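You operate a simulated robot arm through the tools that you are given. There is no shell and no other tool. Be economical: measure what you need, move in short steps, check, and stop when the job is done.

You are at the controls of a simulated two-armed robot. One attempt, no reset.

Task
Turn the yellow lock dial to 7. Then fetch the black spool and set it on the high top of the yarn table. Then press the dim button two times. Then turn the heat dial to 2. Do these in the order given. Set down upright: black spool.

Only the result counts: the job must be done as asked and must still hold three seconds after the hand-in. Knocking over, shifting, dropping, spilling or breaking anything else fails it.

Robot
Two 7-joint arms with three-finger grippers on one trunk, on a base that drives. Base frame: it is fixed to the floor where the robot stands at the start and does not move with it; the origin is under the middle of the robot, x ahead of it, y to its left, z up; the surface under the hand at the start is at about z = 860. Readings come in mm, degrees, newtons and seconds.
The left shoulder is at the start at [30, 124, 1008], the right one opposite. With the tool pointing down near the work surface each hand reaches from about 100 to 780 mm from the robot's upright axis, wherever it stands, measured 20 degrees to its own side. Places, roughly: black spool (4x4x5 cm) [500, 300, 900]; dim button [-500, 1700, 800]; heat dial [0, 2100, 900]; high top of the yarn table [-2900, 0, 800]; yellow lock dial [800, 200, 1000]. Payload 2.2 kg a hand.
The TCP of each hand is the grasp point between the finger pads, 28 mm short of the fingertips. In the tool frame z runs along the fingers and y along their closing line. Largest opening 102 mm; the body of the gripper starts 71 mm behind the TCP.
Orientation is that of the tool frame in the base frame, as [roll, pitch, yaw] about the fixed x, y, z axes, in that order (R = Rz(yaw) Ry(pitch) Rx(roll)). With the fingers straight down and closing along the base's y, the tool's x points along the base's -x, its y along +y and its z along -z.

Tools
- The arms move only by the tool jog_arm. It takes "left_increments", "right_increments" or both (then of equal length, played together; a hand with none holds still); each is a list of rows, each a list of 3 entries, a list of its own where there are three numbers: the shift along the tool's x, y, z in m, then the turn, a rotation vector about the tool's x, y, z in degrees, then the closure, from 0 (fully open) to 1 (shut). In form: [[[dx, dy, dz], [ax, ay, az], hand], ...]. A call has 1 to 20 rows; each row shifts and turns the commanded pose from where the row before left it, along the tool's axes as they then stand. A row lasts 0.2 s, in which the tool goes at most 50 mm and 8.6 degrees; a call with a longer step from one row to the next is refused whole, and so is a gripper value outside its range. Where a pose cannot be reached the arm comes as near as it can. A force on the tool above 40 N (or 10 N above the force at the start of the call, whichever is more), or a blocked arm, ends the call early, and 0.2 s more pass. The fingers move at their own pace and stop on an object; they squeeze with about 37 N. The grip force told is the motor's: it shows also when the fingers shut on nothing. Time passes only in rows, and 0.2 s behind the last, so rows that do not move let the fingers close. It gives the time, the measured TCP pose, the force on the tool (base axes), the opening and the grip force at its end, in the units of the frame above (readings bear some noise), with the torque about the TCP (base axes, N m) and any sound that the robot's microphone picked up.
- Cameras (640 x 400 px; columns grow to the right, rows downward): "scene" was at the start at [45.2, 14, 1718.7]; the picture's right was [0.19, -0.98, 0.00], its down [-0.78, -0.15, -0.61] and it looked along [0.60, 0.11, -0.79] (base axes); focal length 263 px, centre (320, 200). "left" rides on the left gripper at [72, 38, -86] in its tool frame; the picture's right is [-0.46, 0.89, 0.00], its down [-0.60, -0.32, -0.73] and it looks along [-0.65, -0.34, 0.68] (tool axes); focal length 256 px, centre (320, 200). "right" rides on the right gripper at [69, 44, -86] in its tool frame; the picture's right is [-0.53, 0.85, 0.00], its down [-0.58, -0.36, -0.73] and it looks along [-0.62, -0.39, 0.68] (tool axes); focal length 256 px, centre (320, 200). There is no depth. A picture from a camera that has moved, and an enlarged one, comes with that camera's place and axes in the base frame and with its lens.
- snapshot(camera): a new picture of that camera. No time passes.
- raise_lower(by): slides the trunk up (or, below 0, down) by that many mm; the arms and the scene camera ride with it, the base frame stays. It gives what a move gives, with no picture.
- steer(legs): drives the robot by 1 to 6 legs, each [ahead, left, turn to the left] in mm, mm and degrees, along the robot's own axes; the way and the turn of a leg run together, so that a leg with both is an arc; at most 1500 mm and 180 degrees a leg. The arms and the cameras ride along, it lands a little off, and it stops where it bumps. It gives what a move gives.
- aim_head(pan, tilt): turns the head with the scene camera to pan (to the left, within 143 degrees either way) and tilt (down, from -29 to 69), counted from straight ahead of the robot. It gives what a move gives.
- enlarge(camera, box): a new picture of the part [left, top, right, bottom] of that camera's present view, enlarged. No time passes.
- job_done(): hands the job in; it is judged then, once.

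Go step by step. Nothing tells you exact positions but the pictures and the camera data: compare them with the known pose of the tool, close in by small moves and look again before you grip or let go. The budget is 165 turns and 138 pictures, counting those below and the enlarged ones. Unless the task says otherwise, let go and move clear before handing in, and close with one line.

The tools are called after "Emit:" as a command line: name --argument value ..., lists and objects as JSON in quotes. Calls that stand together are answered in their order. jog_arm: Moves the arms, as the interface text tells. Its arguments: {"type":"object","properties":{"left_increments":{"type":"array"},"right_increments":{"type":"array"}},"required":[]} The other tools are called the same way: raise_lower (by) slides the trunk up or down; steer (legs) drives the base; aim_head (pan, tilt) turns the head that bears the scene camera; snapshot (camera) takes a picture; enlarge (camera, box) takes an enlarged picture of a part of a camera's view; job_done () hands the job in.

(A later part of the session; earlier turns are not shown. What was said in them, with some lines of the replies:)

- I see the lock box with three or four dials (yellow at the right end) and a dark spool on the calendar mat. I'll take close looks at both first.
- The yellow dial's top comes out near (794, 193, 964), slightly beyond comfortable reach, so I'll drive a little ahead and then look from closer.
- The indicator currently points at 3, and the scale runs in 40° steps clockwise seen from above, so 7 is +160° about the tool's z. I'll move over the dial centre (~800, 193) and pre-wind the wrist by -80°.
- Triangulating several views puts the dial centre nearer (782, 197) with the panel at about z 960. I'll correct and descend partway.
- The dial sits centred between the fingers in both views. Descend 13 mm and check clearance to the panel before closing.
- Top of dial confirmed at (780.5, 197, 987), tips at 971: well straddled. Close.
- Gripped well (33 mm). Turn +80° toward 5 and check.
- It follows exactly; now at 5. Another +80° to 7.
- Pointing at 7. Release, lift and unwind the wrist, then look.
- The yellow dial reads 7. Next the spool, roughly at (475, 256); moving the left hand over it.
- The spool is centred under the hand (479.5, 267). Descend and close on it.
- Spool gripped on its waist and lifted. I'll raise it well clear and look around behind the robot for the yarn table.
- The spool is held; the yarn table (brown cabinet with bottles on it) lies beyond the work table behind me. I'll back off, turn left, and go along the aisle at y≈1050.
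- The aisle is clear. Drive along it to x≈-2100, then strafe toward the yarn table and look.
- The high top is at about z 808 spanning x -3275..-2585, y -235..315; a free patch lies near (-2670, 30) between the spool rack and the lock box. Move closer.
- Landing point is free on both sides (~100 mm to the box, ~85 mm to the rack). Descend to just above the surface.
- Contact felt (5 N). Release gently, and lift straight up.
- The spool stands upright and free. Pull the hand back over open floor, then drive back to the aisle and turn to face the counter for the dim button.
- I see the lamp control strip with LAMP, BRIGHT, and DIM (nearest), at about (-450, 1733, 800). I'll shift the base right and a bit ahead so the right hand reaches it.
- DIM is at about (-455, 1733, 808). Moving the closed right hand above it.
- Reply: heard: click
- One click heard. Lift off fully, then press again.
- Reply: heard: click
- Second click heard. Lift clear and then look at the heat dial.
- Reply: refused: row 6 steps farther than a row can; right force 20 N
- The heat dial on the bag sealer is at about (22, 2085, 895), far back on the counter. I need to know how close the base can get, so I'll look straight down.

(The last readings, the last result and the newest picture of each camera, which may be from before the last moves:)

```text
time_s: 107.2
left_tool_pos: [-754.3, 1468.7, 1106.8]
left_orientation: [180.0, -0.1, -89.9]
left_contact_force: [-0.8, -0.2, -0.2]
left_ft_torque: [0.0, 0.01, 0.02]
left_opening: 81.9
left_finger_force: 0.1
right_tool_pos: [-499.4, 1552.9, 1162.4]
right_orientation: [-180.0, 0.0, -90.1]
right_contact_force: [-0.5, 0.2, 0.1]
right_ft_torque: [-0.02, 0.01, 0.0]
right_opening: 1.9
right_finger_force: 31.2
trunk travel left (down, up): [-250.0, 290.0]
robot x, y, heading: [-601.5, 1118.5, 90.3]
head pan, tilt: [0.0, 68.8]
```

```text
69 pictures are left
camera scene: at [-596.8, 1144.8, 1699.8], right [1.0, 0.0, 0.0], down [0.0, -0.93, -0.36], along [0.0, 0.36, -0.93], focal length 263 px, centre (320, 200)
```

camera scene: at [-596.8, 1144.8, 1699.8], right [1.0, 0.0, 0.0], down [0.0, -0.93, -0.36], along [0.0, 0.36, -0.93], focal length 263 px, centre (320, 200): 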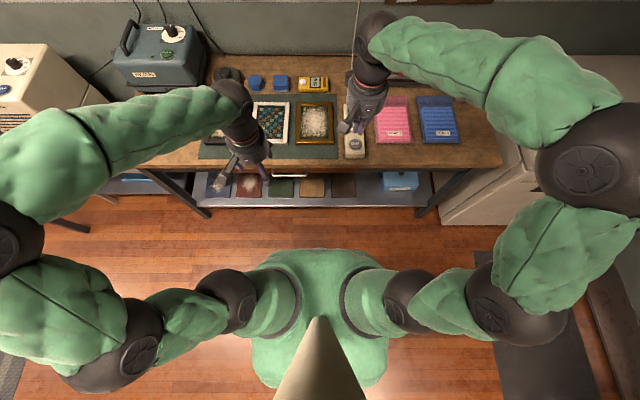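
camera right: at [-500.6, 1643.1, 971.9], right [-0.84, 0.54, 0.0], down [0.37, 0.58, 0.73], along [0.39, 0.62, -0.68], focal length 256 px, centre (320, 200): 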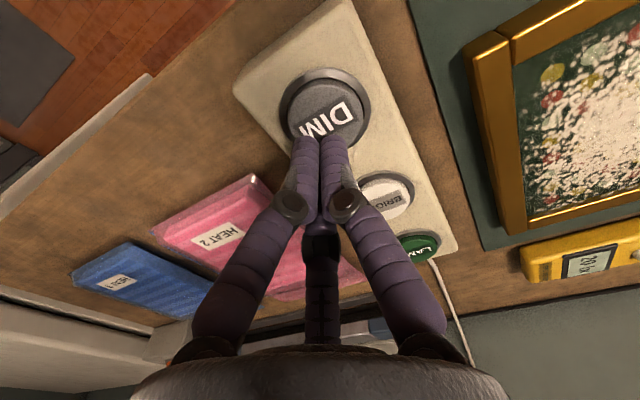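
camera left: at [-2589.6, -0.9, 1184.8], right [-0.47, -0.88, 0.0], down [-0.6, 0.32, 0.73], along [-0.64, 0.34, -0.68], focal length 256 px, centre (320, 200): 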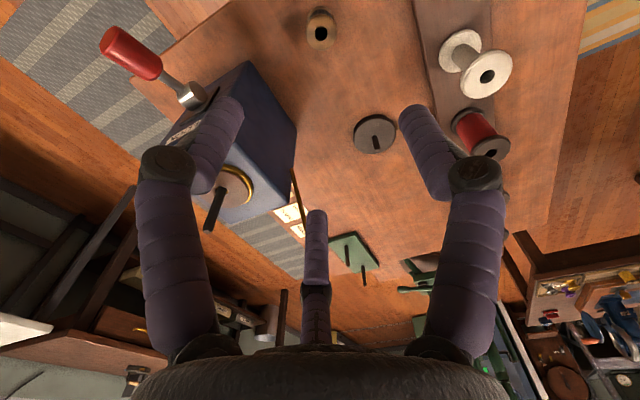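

The counter front is at y≈1640. I'll move right to line the right arm up with the dial, then ahead to y≈1320.

Emit:
steer --legs '[[0, -470, 0], [200, 0, 0]]'

Emit:
aim_head --pan -10 --tilt 50

Emit:
snapshot --camera "scene"

Emit:
snapshot --camera "right"

```text
time_s: 111.2
left_tool_pos: [-269.4, 1664.7, 1106.0]
left_orientation: [180.0, -0.1, -90.2]
left_contact_force: [-0.4, 1.1, -0.4]
left_ft_torque: [-0.03, 0.0, -0.03]
left_opening: 81.7
left_finger_force: 0.1
right_tool_pos: [-14.0, 1749.4, 1162.1]
right_orientation: [-179.9, -0.1, -90.1]
right_contact_force: [0.2, 0.4, 0.2]
right_ft_torque: [-0.07, 0.03, -0.02]
right_opening: 2.0
right_finger_force: 31.6
trunk travel left (down, up): [-250.0, 290.0]
robot x, y, heading: [-112.6, 1315.0, 90.0]
head pan, tilt: [0.0, 68.8]
```

```text
time_s: 112.0
left_tool_pos: [-269.2, 1662.8, 1106.5]
left_orientation: [-180.0, 0.0, -90.1]
left_contact_force: [-0.4, -1.8, 0.3]
left_ft_torque: [0.0, 0.04, 0.0]
left_opening: 81.7
left_finger_force: 0.0
right_tool_pos: [-14.3, 1747.6, 1162.8]
right_orientation: [179.9, 0.0, -90.1]
right_contact_force: [-0.1, -0.5, 0.1]
right_ft_torque: [-0.02, -0.03, 0.0]
right_opening: 2.1
right_finger_force: 31.5
trunk travel left (down, up): [-250.0, 290.0]
robot x, y, heading: [-114.3, 1318.2, 90.3]
head pan, tilt: [-10.0, 50.0]
```

```text
68 pictures are left
camera scene: at [-99.3, 1359.3, 1721.7], right [0.98, -0.18, 0.0], down [-0.13, -0.75, -0.64], along [0.11, 0.63, -0.77], focal length 263 px, centre (320, 200)
```

scene: 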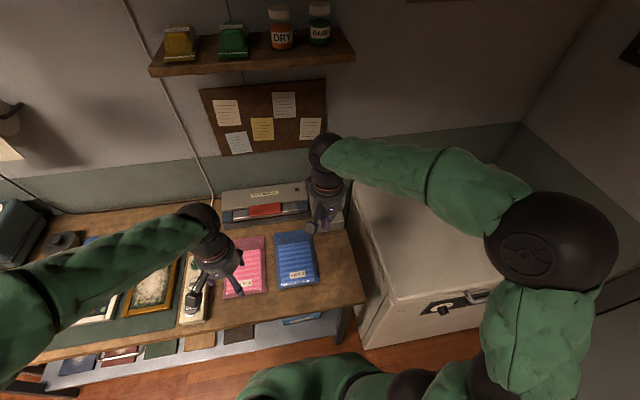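

```text
67 pictures are left
camera right: at [-58.9, 1678.0, 1247.8], right [-0.84, 0.54, 0.0], down [0.37, 0.58, 0.73], along [0.39, 0.62, -0.68], focal length 256 px, centre (320, 200)
```

right: 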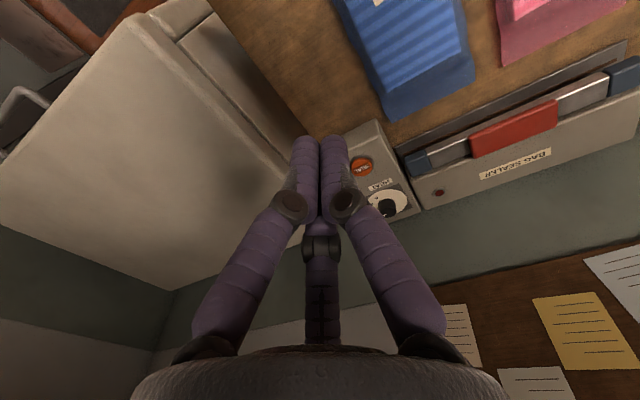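

The light is dimmer now, as expected. The heat knob is near (33, 2090, 885); I'll open the right hand and approach to look.

Emit:
jog_arm --right_increments '[[[-0.042, -0.007, 0.01], [0, 0, 0], 0.0], [[-0.042, -0.007, 0.01], [0, 0, 0], 0.0], [[-0.042, -0.007, 0.01], [0, 0, 0], 0.0], [[-0.042, -0.007, 0.01], [0, 0, 0], 0.0], [[-0.042, -0.007, 0.01], [0, 0, 0], 0.0], [[-0.042, -0.007, 0.01], [0, 0, 0], 0.0]]'

Emit:
snapshot --camera "right"

Emit:
snapshot --camera "scene"

```text
time_s: 113.4
left_tool_pos: [-269.1, 1663.8, 1106.2]
left_orientation: [-180.0, -0.1, -90.1]
left_contact_force: [-0.1, 0.7, -0.1]
left_ft_torque: [-0.03, 0.01, -0.01]
left_opening: 81.5
left_finger_force: 0.0
right_tool_pos: [26.5, 1996.6, 1101.4]
right_orientation: [180.0, -0.1, -90.1]
right_contact_force: [0.1, 1.0, -0.6]
right_ft_torque: [-0.06, 0.0, -0.01]
right_opening: 102.1
right_finger_force: 0.1
trunk travel left (down, up): [-250.0, 290.0]
robot x, y, heading: [-113.6, 1311.2, 89.8]
head pan, tilt: [-10.0, 50.0]
```

```text
66 pictures are left
camera right: at [-17.9, 1927.1, 1186.9], right [-0.84, 0.54, 0.0], down [0.37, 0.58, 0.73], along [0.39, 0.62, -0.68], focal length 256 px, centre (320, 200)
```

right: 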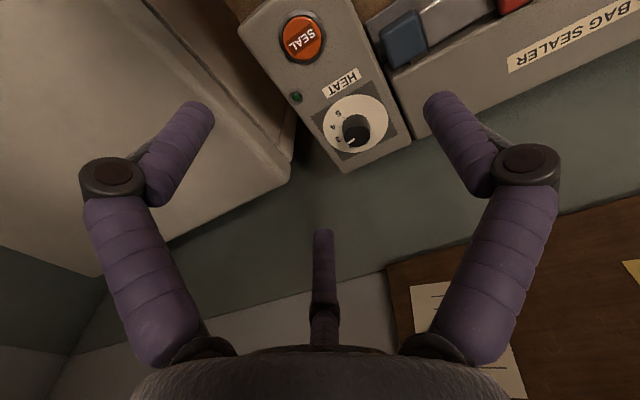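

```text
65 pictures are left
camera scene: at [-99.3, 1361.5, 1721.6], right [0.98, -0.18, 0.0], down [-0.13, -0.76, -0.64], along [0.11, 0.63, -0.77], focal length 263 px, centre (320, 200)
```

scene: 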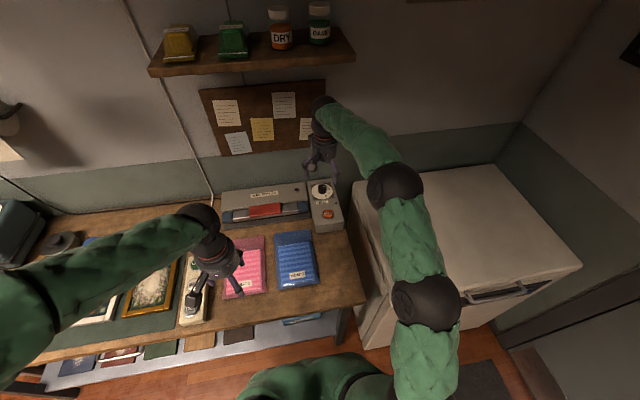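

Emit:
enlarge --camera "right" --box '[300, 70, 420, 180]'

Emit:
enlarge --camera "scene" --box '[280, 150, 380, 240]'

```text
3.64 times, centred on (360, 125) of right
camera zoom: at [-17.9, 1927.1, 1186.9], right [-0.84, 0.54, 0.0], down [0.37, 0.58, 0.73], along [0.39, 0.62, -0.68], focal length 931 px, centre (174, 473)
```

zoom: 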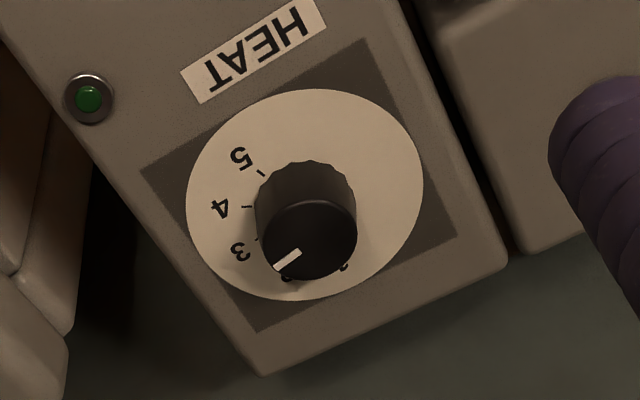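

```text
4.44 times, centred on (330, 195) of scene
camera zoom: at [-99.3, 1361.5, 1721.6], right [0.98, -0.18, 0.0], down [-0.13, -0.76, -0.64], along [0.11, 0.63, -0.77], focal length 1170 px, centre (276, 222)
```

zoom: 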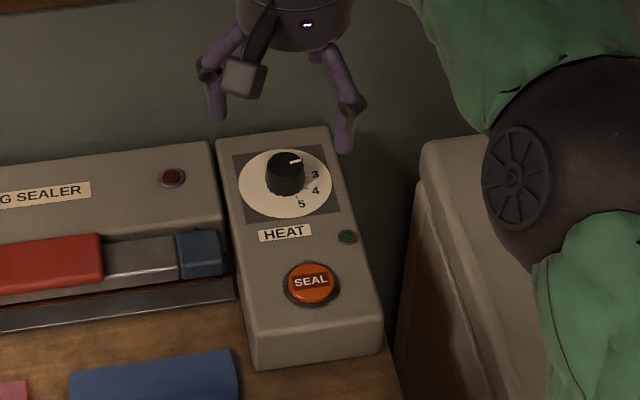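

The knob points at 3 and 2 is one 40° step counter-clockwise. It sits at about (46, 2120), too far from here, so I'll lower the hand below the wall shelf and creep the base ahead.

Emit:
jog_arm --right_increments '[[[0.03, 0, 0.035], [0, 0, 0], 0], [[0.03, 0, 0.035], [0, 0, 0], 0], [[0, 0, 0.03], [0, 0, 0], 0]]'

Emit:
steer --legs '[[30, 0, 0]]'

Emit:
steer --legs '[[20, 50, 0]]'

```text
time_s: 114.2
left_tool_pos: [-270.4, 1665.7, 1105.5]
left_orientation: [-180.0, -0.1, -90.1]
left_contact_force: [0.3, 1.3, -0.6]
left_ft_torque: [0.0, -0.02, 0.04]
left_opening: 81.7
left_finger_force: 0.0
right_tool_pos: [27.6, 1940.4, 1002.5]
right_orientation: [-180.0, 0.0, -90.1]
right_contact_force: [0.4, -1.0, -0.2]
right_ft_torque: [-0.01, 0.03, -0.02]
right_opening: 101.9
right_finger_force: 0.1
trunk travel left (down, up): [-250.0, 290.0]
robot x, y, heading: [-111.7, 1313.6, 89.8]
head pan, tilt: [-10.0, 50.0]
```

```text
time_s: 115.1
left_tool_pos: [-270.0, 1695.0, 1106.3]
left_orientation: [180.0, -0.1, -90.1]
left_contact_force: [-1.0, 1.8, 0.4]
left_ft_torque: [-0.1, 0.0, 0.0]
left_opening: 81.7
left_finger_force: 0.0
right_tool_pos: [26.0, 1971.1, 1001.7]
right_orientation: [180.0, -0.2, -90.1]
right_contact_force: [0.4, 0.6, -0.6]
right_ft_torque: [-0.04, -0.01, -0.02]
right_opening: 102.3
right_finger_force: 0.0
trunk travel left (down, up): [-250.0, 290.0]
robot x, y, heading: [-110.7, 1341.2, 90.2]
head pan, tilt: [-10.0, 50.0]
```

```text
time_s: 116.0
left_tool_pos: [-322.1, 1714.0, 1106.1]
left_orientation: [-179.9, -0.2, -90.0]
left_contact_force: [-0.2, 0.5, -0.4]
left_ft_torque: [-0.02, -0.06, -0.03]
left_opening: 81.6
left_finger_force: 0.1
right_tool_pos: [-24.2, 1991.1, 1002.8]
right_orientation: [-179.9, -0.1, -90.0]
right_contact_force: [-0.4, -0.2, -0.2]
right_ft_torque: [-0.04, -0.03, -0.05]
right_opening: 102.2
right_finger_force: 0.1
trunk travel left (down, up): [-250.0, 290.0]
robot x, y, heading: [-164.3, 1362.5, 90.0]
head pan, tilt: [-10.0, 50.0]
```

Emit:
steer --legs '[[22, 0, 0]]'

Emit:
jog_arm --right_increments '[[[-0.03, -0.03, 0], [0, 0, 5], 0], [[-0.03, -0.03, 0], [0, 0, 5], 0], [[0, 0, 0], [0, 0, 5], 0], [[0, 0, 0], [0, 0, 5], 0], [[0, 0, 0], [0, 0, 0], 0]]'

Emit:
snapshot --camera "right"

Emit:
enlarge --camera "scene" --box '[290, 150, 430, 250]'

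```text
time_s: 116.8
left_tool_pos: [-319.7, 1736.3, 1105.8]
left_orientation: [180.0, -0.1, -90.1]
left_contact_force: [-0.5, 0.8, -0.2]
left_ft_torque: [-0.04, -0.03, 0.0]
left_opening: 81.7
left_finger_force: 0.2
right_tool_pos: [-22.8, 2011.8, 1003.2]
right_orientation: [-179.9, -0.1, -90.0]
right_contact_force: [-1.2, 1.1, -0.8]
right_ft_torque: [-0.04, 0.0, 0.03]
right_opening: 101.8
right_finger_force: 0.1
trunk travel left (down, up): [-250.0, 290.0]
robot x, y, heading: [-159.7, 1386.6, 89.6]
head pan, tilt: [-10.0, 50.0]
```

```text
time_s: 118.0
left_tool_pos: [-320.2, 1734.4, 1107.0]
left_orientation: [180.0, -0.1, -90.0]
left_contact_force: [0.3, -1.0, -0.3]
left_ft_torque: [0.01, 0.04, -0.02]
left_opening: 81.7
left_finger_force: 0.0
right_tool_pos: [39.5, 2066.3, 1002.5]
right_orientation: [180.0, -0.1, -110.1]
right_contact_force: [-0.1, 1.4, 0.5]
right_ft_torque: [0.01, -0.01, -0.03]
right_opening: 102.2
right_finger_force: 0.1
trunk travel left (down, up): [-250.0, 290.0]
robot x, y, heading: [-166.2, 1384.5, 89.6]
head pan, tilt: [-10.0, 50.0]
```

```text
62 pictures are left
camera right: at [-25.4, 2016.0, 1087.5], right [-0.61, 0.79, 0.0], down [0.54, 0.42, 0.73], along [0.58, 0.45, -0.68], focal length 256 px, centre (320, 200)
```

right: 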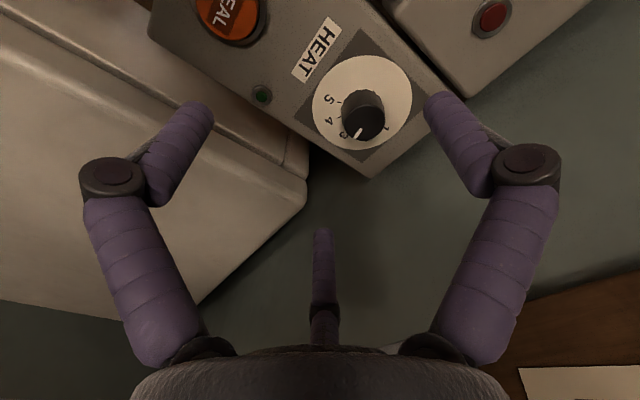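

```text
4.00 times, centred on (360, 200) of scene
camera zoom: at [-148.7, 1430.8, 1721.7], right [0.98, -0.18, 0.0], down [-0.13, -0.75, -0.64], along [0.11, 0.63, -0.77], focal length 1053 px, centre (160, 200)
```

zoom: 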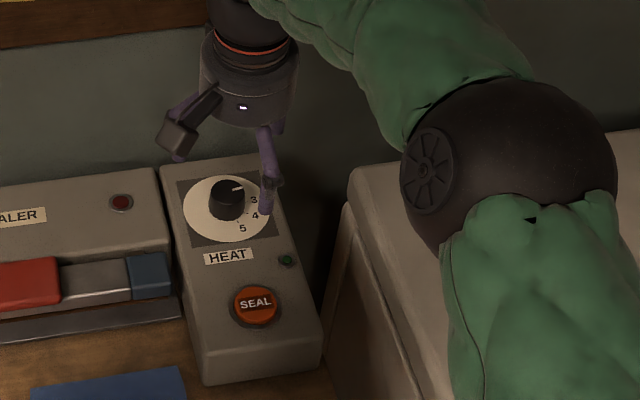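

Emit:
enlarge --camera "right" --box '[290, 30, 440, 180]'

```text
2.67 times, centred on (365, 105) of right
camera zoom: at [-25.4, 2016.0, 1087.5], right [-0.61, 0.79, 0.0], down [0.54, 0.42, 0.73], along [0.58, 0.45, -0.68], focal length 683 px, centre (200, 453)
```

zoom: 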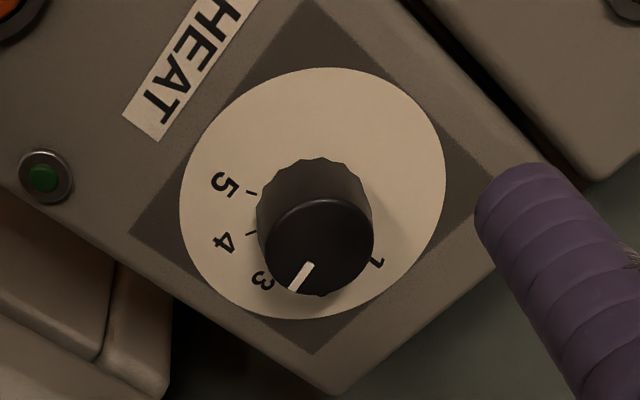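

Knob axis is at about (41, 2116), plate z≈858, knob top ≈890. Move over it and lower partway.

Emit:
jog_arm --right_increments '[[[-0.0233, 0.0077, 0], [0, 0, 0], 0], [[-0.0233, 0.0077, 0], [0, 0, 0], 0], [[0, 0, 0.035], [0, 0, 0], 0], [[0, 0, 0.035], [0, 0, 0], 0], [[0, 0, 0], [0, 0, 0], 0]]'

Emit:
snapshot --camera "right"

Emit:
enlarge --camera "scene" --box '[290, 150, 430, 250]'

```text
time_s: 119.2
left_tool_pos: [-318.8, 1735.2, 1106.0]
left_orientation: [-179.8, 0.0, -90.1]
left_contact_force: [-0.1, -0.4, -0.1]
left_ft_torque: [0.02, -0.01, 0.0]
left_opening: 81.5
left_finger_force: 0.1
right_tool_pos: [40.9, 2117.6, 934.1]
right_orientation: [-179.9, 0.0, -110.1]
right_contact_force: [-0.4, -0.3, -0.2]
right_ft_torque: [0.02, 0.03, -0.02]
right_opening: 102.1
right_finger_force: 0.1
trunk travel left (down, up): [-250.0, 290.0]
robot x, y, heading: [-163.6, 1383.4, 90.1]
head pan, tilt: [-10.0, 50.0]
```

```text
59 pictures are left
camera right: at [-25.2, 2067.7, 1020.0], right [-0.61, 0.79, 0.0], down [0.54, 0.42, 0.73], along [0.58, 0.45, -0.68], focal length 256 px, centre (320, 200)
```

right: 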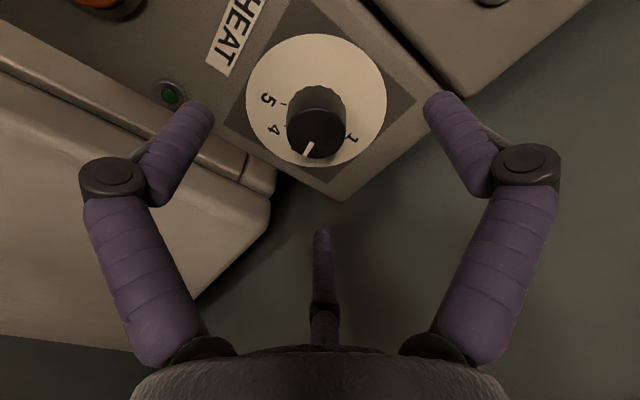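

```text
4.00 times, centred on (360, 200) of scene
camera zoom: at [-148.5, 1430.6, 1721.8], right [0.98, -0.18, 0.0], down [-0.13, -0.75, -0.64], along [0.11, 0.63, -0.77], focal length 1053 px, centre (160, 200)
```

zoom: 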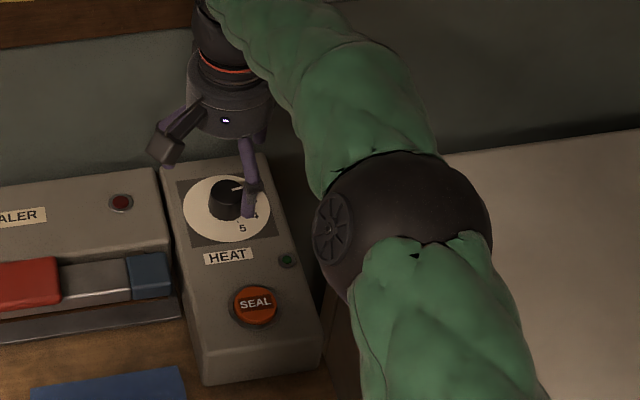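

Well centred. Narrow the fingers to ~60 mm and descend around the knob.

Emit:
jog_arm --right_increments '[[[0, 0, 0], [0, 0, 0], 0.4], [[0, 0, 0], [0, 0, 0], 0.4], [[0, 0, 0.015], [0, 0, 0], 0.4], [[0, 0, 0.013], [0, 0, 0], 0.4], [[0, 0, 0.006], [0, 0, 0], 0.4], [[0, 0, 0], [0, 0, 0], 0.4]]'

Emit:
enlarge --camera "right" --box '[220, 40, 420, 200]'

```text
time_s: 120.6
left_tool_pos: [-319.7, 1734.7, 1106.2]
left_orientation: [-180.0, -0.2, -90.1]
left_contact_force: [0.4, -0.3, 0.1]
left_ft_torque: [-0.02, -0.03, 0.02]
left_opening: 81.9
left_finger_force: 0.1
right_tool_pos: [41.2, 2116.4, 899.3]
right_orientation: [-180.0, 0.0, -110.2]
right_contact_force: [-1.4, 0.5, 1.2]
right_ft_torque: [-0.03, -0.02, 0.0]
right_opening: 60.9
right_finger_force: 0.1
trunk travel left (down, up): [-250.0, 290.0]
robot x, y, heading: [-160.5, 1383.1, 90.1]
head pan, tilt: [-10.0, 50.0]
```

```text
2.50 times, centred on (320, 120) of right
camera zoom: at [-25.0, 2066.4, 985.8], right [-0.61, 0.79, 0.0], down [0.54, 0.42, 0.73], along [0.58, 0.45, -0.68], focal length 640 px, centre (320, 400)
```

zoom: 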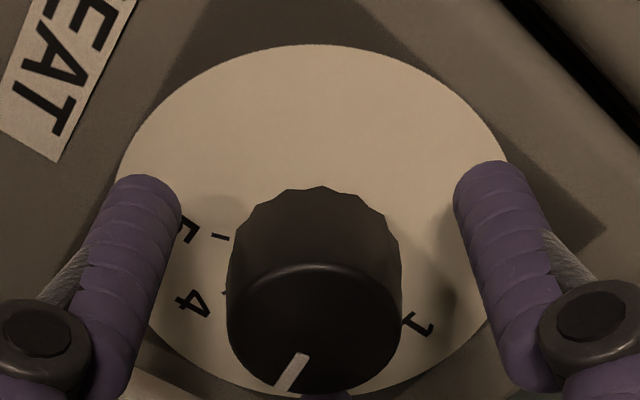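

Emit:
jog_arm --right_increments '[[[0, 0, 0], [0, 0, 0], 0.7], [[0, 0, 0], [0, 0, 0], 1], [[0, 0, 0], [0, 0, 0], 1], [[0, 0, 0], [0, 0, 0], 1]]'

Emit:
enlarge --camera "right" --box '[220, 40, 420, 200]'

```text
time_s: 121.6
left_tool_pos: [-317.1, 1735.8, 1106.3]
left_orientation: [179.9, -0.1, -90.1]
left_contact_force: [0.4, 0.1, -0.1]
left_ft_torque: [0.0, 0.0, -0.01]
left_opening: 81.7
left_finger_force: 0.1
right_tool_pos: [44.4, 2118.3, 900.3]
right_orientation: [-180.0, 0.1, -110.2]
right_contact_force: [17.8, 10.9, 4.0]
right_ft_torque: [0.03, -1.02, 0.03]
right_opening: 36.4
right_finger_force: 44.3
trunk travel left (down, up): [-250.0, 290.0]
robot x, y, heading: [-164.1, 1383.5, 89.9]
head pan, tilt: [-10.0, 50.0]
```

```text
2.50 times, centred on (320, 120) of right
camera zoom: at [-21.4, 2067.7, 986.6], right [-0.61, 0.79, 0.0], down [0.54, 0.41, 0.73], along [0.58, 0.45, -0.68], focal length 640 px, centre (320, 400)
```

zoom: 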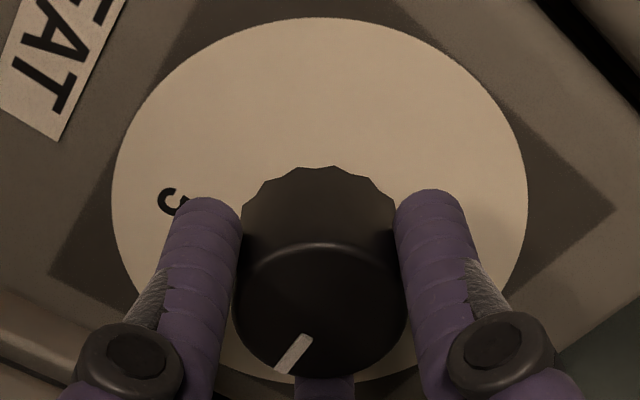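

Side load of ~20 N; shift the command a few mm to relax it.

Emit:
jog_arm --right_increments '[[[-0.002, -0.003, 0], [0, 0, 0], 1], [[0, 0, 0], [0, 0, 0], 1]]'

```text
time_s: 122.2
left_tool_pos: [-319.3, 1735.0, 1106.3]
left_orientation: [-180.0, 0.0, -90.1]
left_contact_force: [-0.2, 0.1, 0.9]
left_ft_torque: [0.0, -0.01, 0.01]
left_opening: 81.7
left_finger_force: 0.1
right_tool_pos: [44.2, 2118.1, 901.5]
right_orientation: [179.9, 0.1, -110.0]
right_contact_force: [7.9, 7.5, 12.2]
right_ft_torque: [-0.16, -0.31, 0.05]
right_opening: 36.0
right_finger_force: 45.3
trunk travel left (down, up): [-250.0, 290.0]
robot x, y, heading: [-162.4, 1381.8, 89.7]
head pan, tilt: [-10.0, 50.0]
```

Emit:
jog_arm --right_increments '[[[-0.001, -0.001, 0], [0, 0, -8], 1], [[0, 0, 0], [0, 0, -8], 1], [[0, 0, 0], [0, 0, -8], 1], [[0, 0, 0], [0, 0, -8], 1], [[0, 0, 0], [0, 0, -8], 1], [[0, 0, 0], [0, 0, 0], 1]]'

Emit:
enlarge --camera "right" --box '[220, 40, 420, 200]'

Emit:
enlarge --camera "scene" --box '[290, 150, 430, 250]'

```text
time_s: 123.6
left_tool_pos: [-318.6, 1735.5, 1105.5]
left_orientation: [179.9, 0.0, -90.0]
left_contact_force: [0.3, 0.1, -0.1]
left_ft_torque: [0.0, 0.01, 0.01]
left_opening: 81.6
left_finger_force: 0.1
right_tool_pos: [44.6, 2117.9, 900.0]
right_orientation: [180.0, 0.1, -70.0]
right_contact_force: [-4.7, 6.8, 17.5]
right_ft_torque: [0.2, 0.64, 0.04]
right_opening: 36.0
right_finger_force: 44.4
trunk travel left (down, up): [-250.0, 290.0]
robot x, y, heading: [-163.8, 1387.7, 90.0]
head pan, tilt: [-10.0, 50.0]
```

```text
2.50 times, centred on (320, 120) of right
camera zoom: at [26.5, 2037.7, 986.6], right [-0.98, 0.21, 0.0], down [0.14, 0.67, 0.73], along [0.16, 0.72, -0.68], focal length 640 px, centre (320, 400)
```

zoom: 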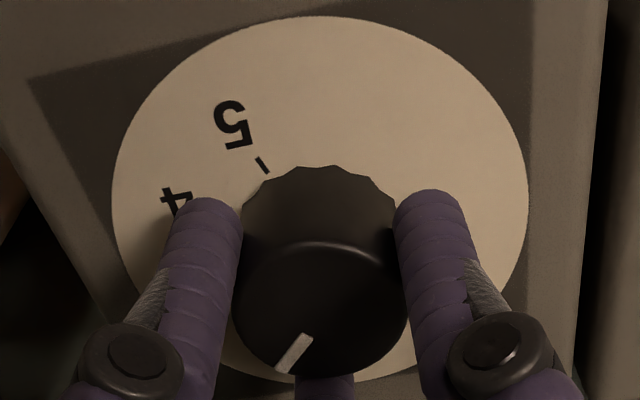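

```text
4.00 times, centred on (360, 200) of scene
camera zoom: at [-149.7, 1429.9, 1721.8], right [0.98, -0.18, 0.0], down [-0.13, -0.75, -0.64], along [0.11, 0.63, -0.77], focal length 1053 px, centre (160, 200)
```

zoom: 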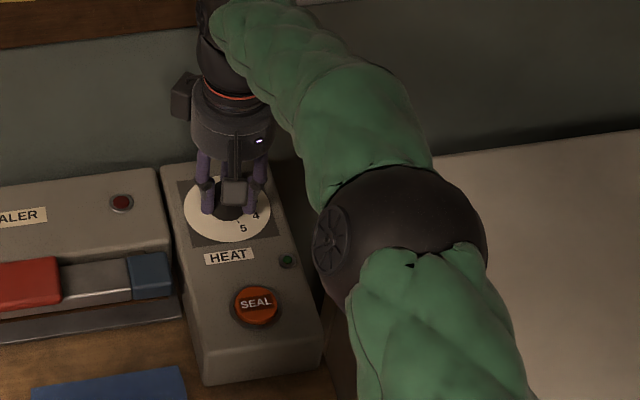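

The knob followed by 40°. Release, lift, and check the reading.

Emit:
jog_arm --right_increments '[[[0, 0, 0], [0, 0, 0], 0.5], [[0, 0, 0], [0, 0, 0], 0.35], [[0, 0, 0], [0, 0, 0], 0.35], [[0, 0, -0.03], [0, 0, 0], 0.35], [[0, 0, -0.04], [0, 0, 0], 0.35], [[0.03, 0, -0.035], [0, 0, 0], 0.35], [[0.03, 0, -0.03], [0, 0, 0], 0.35], [[0.03, 0, 0], [0, 0, -5], 0.35]]'

Emit:
enlarge --camera "right" --box '[240, 20, 440, 180]'

Emit:
enlarge --camera "scene" --box '[330, 165, 410, 225]'

```text
time_s: 125.4
left_tool_pos: [-319.1, 1734.5, 1105.9]
left_orientation: [179.9, 0.1, -90.2]
left_contact_force: [-0.2, 0.6, -0.1]
left_ft_torque: [0.01, 0.02, 0.04]
left_opening: 81.7
left_finger_force: 0.1
right_tool_pos: [78.1, 2033.9, 1036.4]
right_orientation: [-180.0, 0.0, -65.1]
right_contact_force: [0.7, 0.0, -0.2]
right_ft_torque: [0.07, -0.01, 0.03]
right_opening: 66.4
right_finger_force: 0.0
trunk travel left (down, up): [-250.0, 290.0]
robot x, y, heading: [-162.4, 1383.8, 89.8]
head pan, tilt: [-10.0, 50.0]
```

```text
2.50 times, centred on (340, 100) of right
camera zoom: at [68.1, 1952.4, 1121.7], right [-0.99, 0.13, 0.0], down [0.09, 0.68, 0.73], along [0.09, 0.73, -0.68], focal length 640 px, centre (270, 450)
```

zoom: 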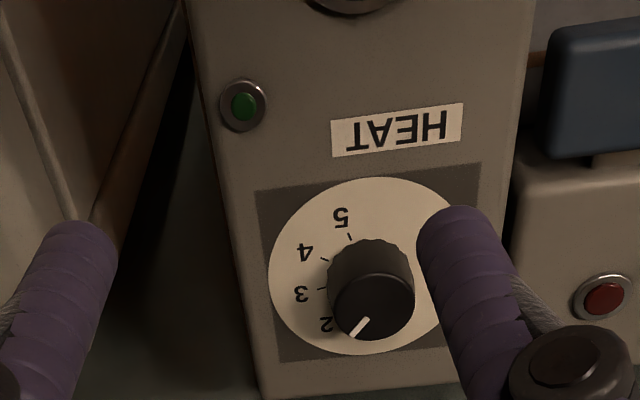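

```text
6.67 times, centred on (370, 195) of scene
camera zoom: at [-147.9, 1430.1, 1721.7], right [0.98, -0.18, 0.0], down [-0.13, -0.75, -0.64], along [0.11, 0.63, -0.77], focal length 1755 px, centre (-13, 233)
```

zoom: 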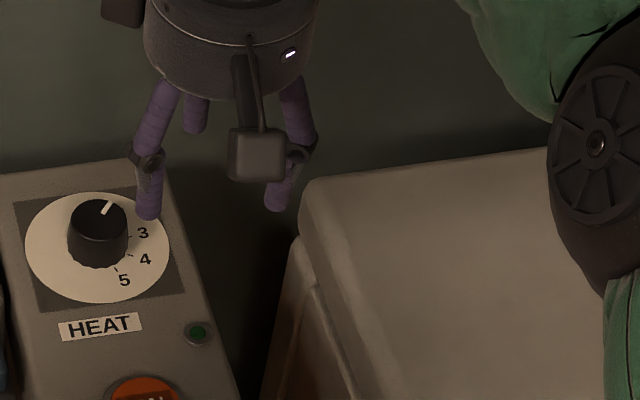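

The indicator now appears to point to 2, but tick 2 is hidden behind the knob. I'll swing the hand camera to look from the left side and nearly above to verify.

Emit:
jog_arm --right_increments '[[[0, 0, -0.01], [0, 0, 8.3], 0.35], [[0, 0, -0.01], [0, 0, 8.3], 0.35], [[0, 0, -0.01], [0, 0, 8.3], 0.35], [[0, 0, 0], [0, 0, 8.3], 0.35], [[0, 0, 0], [0, 0, 8.3], 0.35], [[0, 0, 0], [0, 0, 8.3], 0.35], [[0, 0, 0], [0, 0, 8.3], 0.35], [[0, 0, 0], [0, 0, 8.3], 0.35], [[0, 0, 0], [0, 0, 8.3], 0.35], [[0, 0, 0], [0, 0, 8.3], 0.35], [[-0.02, 0.036, 0], [0, 0, 0], 0.35], [[-0.02, 0.036, 0], [0, 0, 0], 0.35]]'

Emit:
snapshot --camera "right"

```text
time_s: 128.0
left_tool_pos: [-320.4, 1735.7, 1105.2]
left_orientation: [-180.0, -0.2, -90.3]
left_contact_force: [-0.1, 0.6, -0.7]
left_ft_torque: [0.0, 0.0, 0.0]
left_opening: 81.6
left_finger_force: 0.1
right_tool_pos: [70.6, 2117.7, 1059.3]
right_orientation: [-179.5, -0.3, -148.0]
right_contact_force: [-0.4, -0.2, -1.2]
right_ft_torque: [-0.03, -0.04, 0.0]
right_opening: 66.1
right_finger_force: 0.0
trunk travel left (down, up): [-250.0, 290.0]
robot x, y, heading: [-159.8, 1383.9, 90.1]
head pan, tilt: [-10.0, 50.0]
```

```text
51 pictures are left
camera right: at [-11.3, 2117.6, 1145.7], right [0.0, 1.0, -0.01], down [0.68, 0.0, 0.73], along [0.73, -0.01, -0.68], focal length 256 px, centre (320, 200)
```

right: 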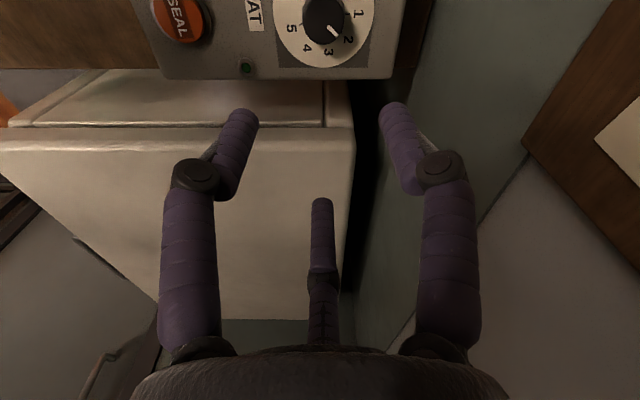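

Emit:
enlarge --camera "right" --box '[270, 0, 380, 75]'

```text
5.33 times, centred on (325, 38) of right
camera zoom: at [-11.3, 2117.6, 1145.7], right [0.0, 1.0, -0.01], down [0.68, 0.0, 0.73], along [0.73, -0.01, -0.68], focal length 1365 px, centre (293, 1067)
```

zoom: 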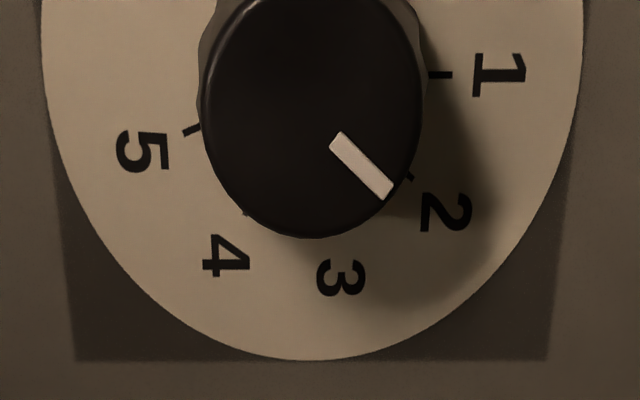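

The mark lines up with tick 2 (within a couple of degrees). Retract the hand clear and take a last overview.

Emit:
jog_arm --right_increments '[[[0.02, -0.032, 0], [0, 0, 0], 0.35], [[0.02, -0.032, 0], [0, 0, 0], 0.35], [[0.02, -0.032, 0], [0, 0, 0], 0.35], [[0.02, -0.032, 0], [0, 0, 0], 0.35], [[0, 0, 0], [0, 0, 0], 0.35]]'

Emit:
snapshot --camera "scene"

```text
time_s: 129.2
left_tool_pos: [-318.8, 1734.7, 1106.4]
left_orientation: [-179.9, -0.1, -90.1]
left_contact_force: [0.1, -0.4, -0.1]
left_ft_torque: [-0.06, -0.02, -0.07]
left_opening: 81.7
left_finger_force: 0.0
right_tool_pos: [71.5, 1964.2, 1062.5]
right_orientation: [-179.9, -0.2, -148.1]
right_contact_force: [0.4, 0.3, -0.7]
right_ft_torque: [-0.02, 0.01, 0.0]
right_opening: 66.2
right_finger_force: 0.1
trunk travel left (down, up): [-250.0, 290.0]
robot x, y, heading: [-166.1, 1385.9, 89.9]
head pan, tilt: [-10.0, 50.0]
```

```text
49 pictures are left
camera scene: at [-148.4, 1432.1, 1721.7], right [0.98, -0.18, 0.0], down [-0.13, -0.75, -0.64], along [0.11, 0.63, -0.77], focal length 263 px, centre (320, 200)
```

scene: 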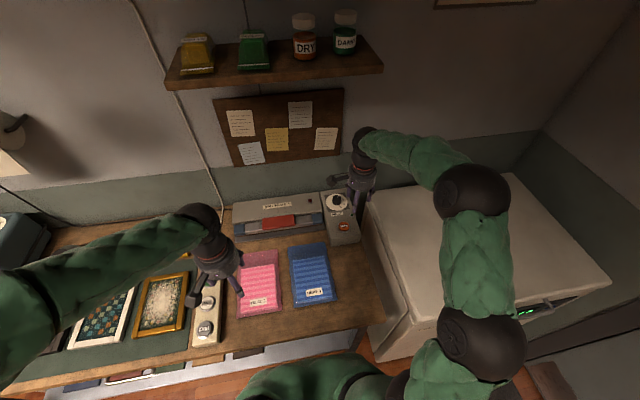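

The last overview shows nothing disturbed on the counter, and both hands are empty and clear. All four steps are done, so I'm handing in.

Emit:
job_done

```text
The job is handed in.
```

I handed the job in with all four steps done in order: the lock dial at 7, the black spool upright on the yarn table's high top, DIM pressed twice, and the heat dial at 2.
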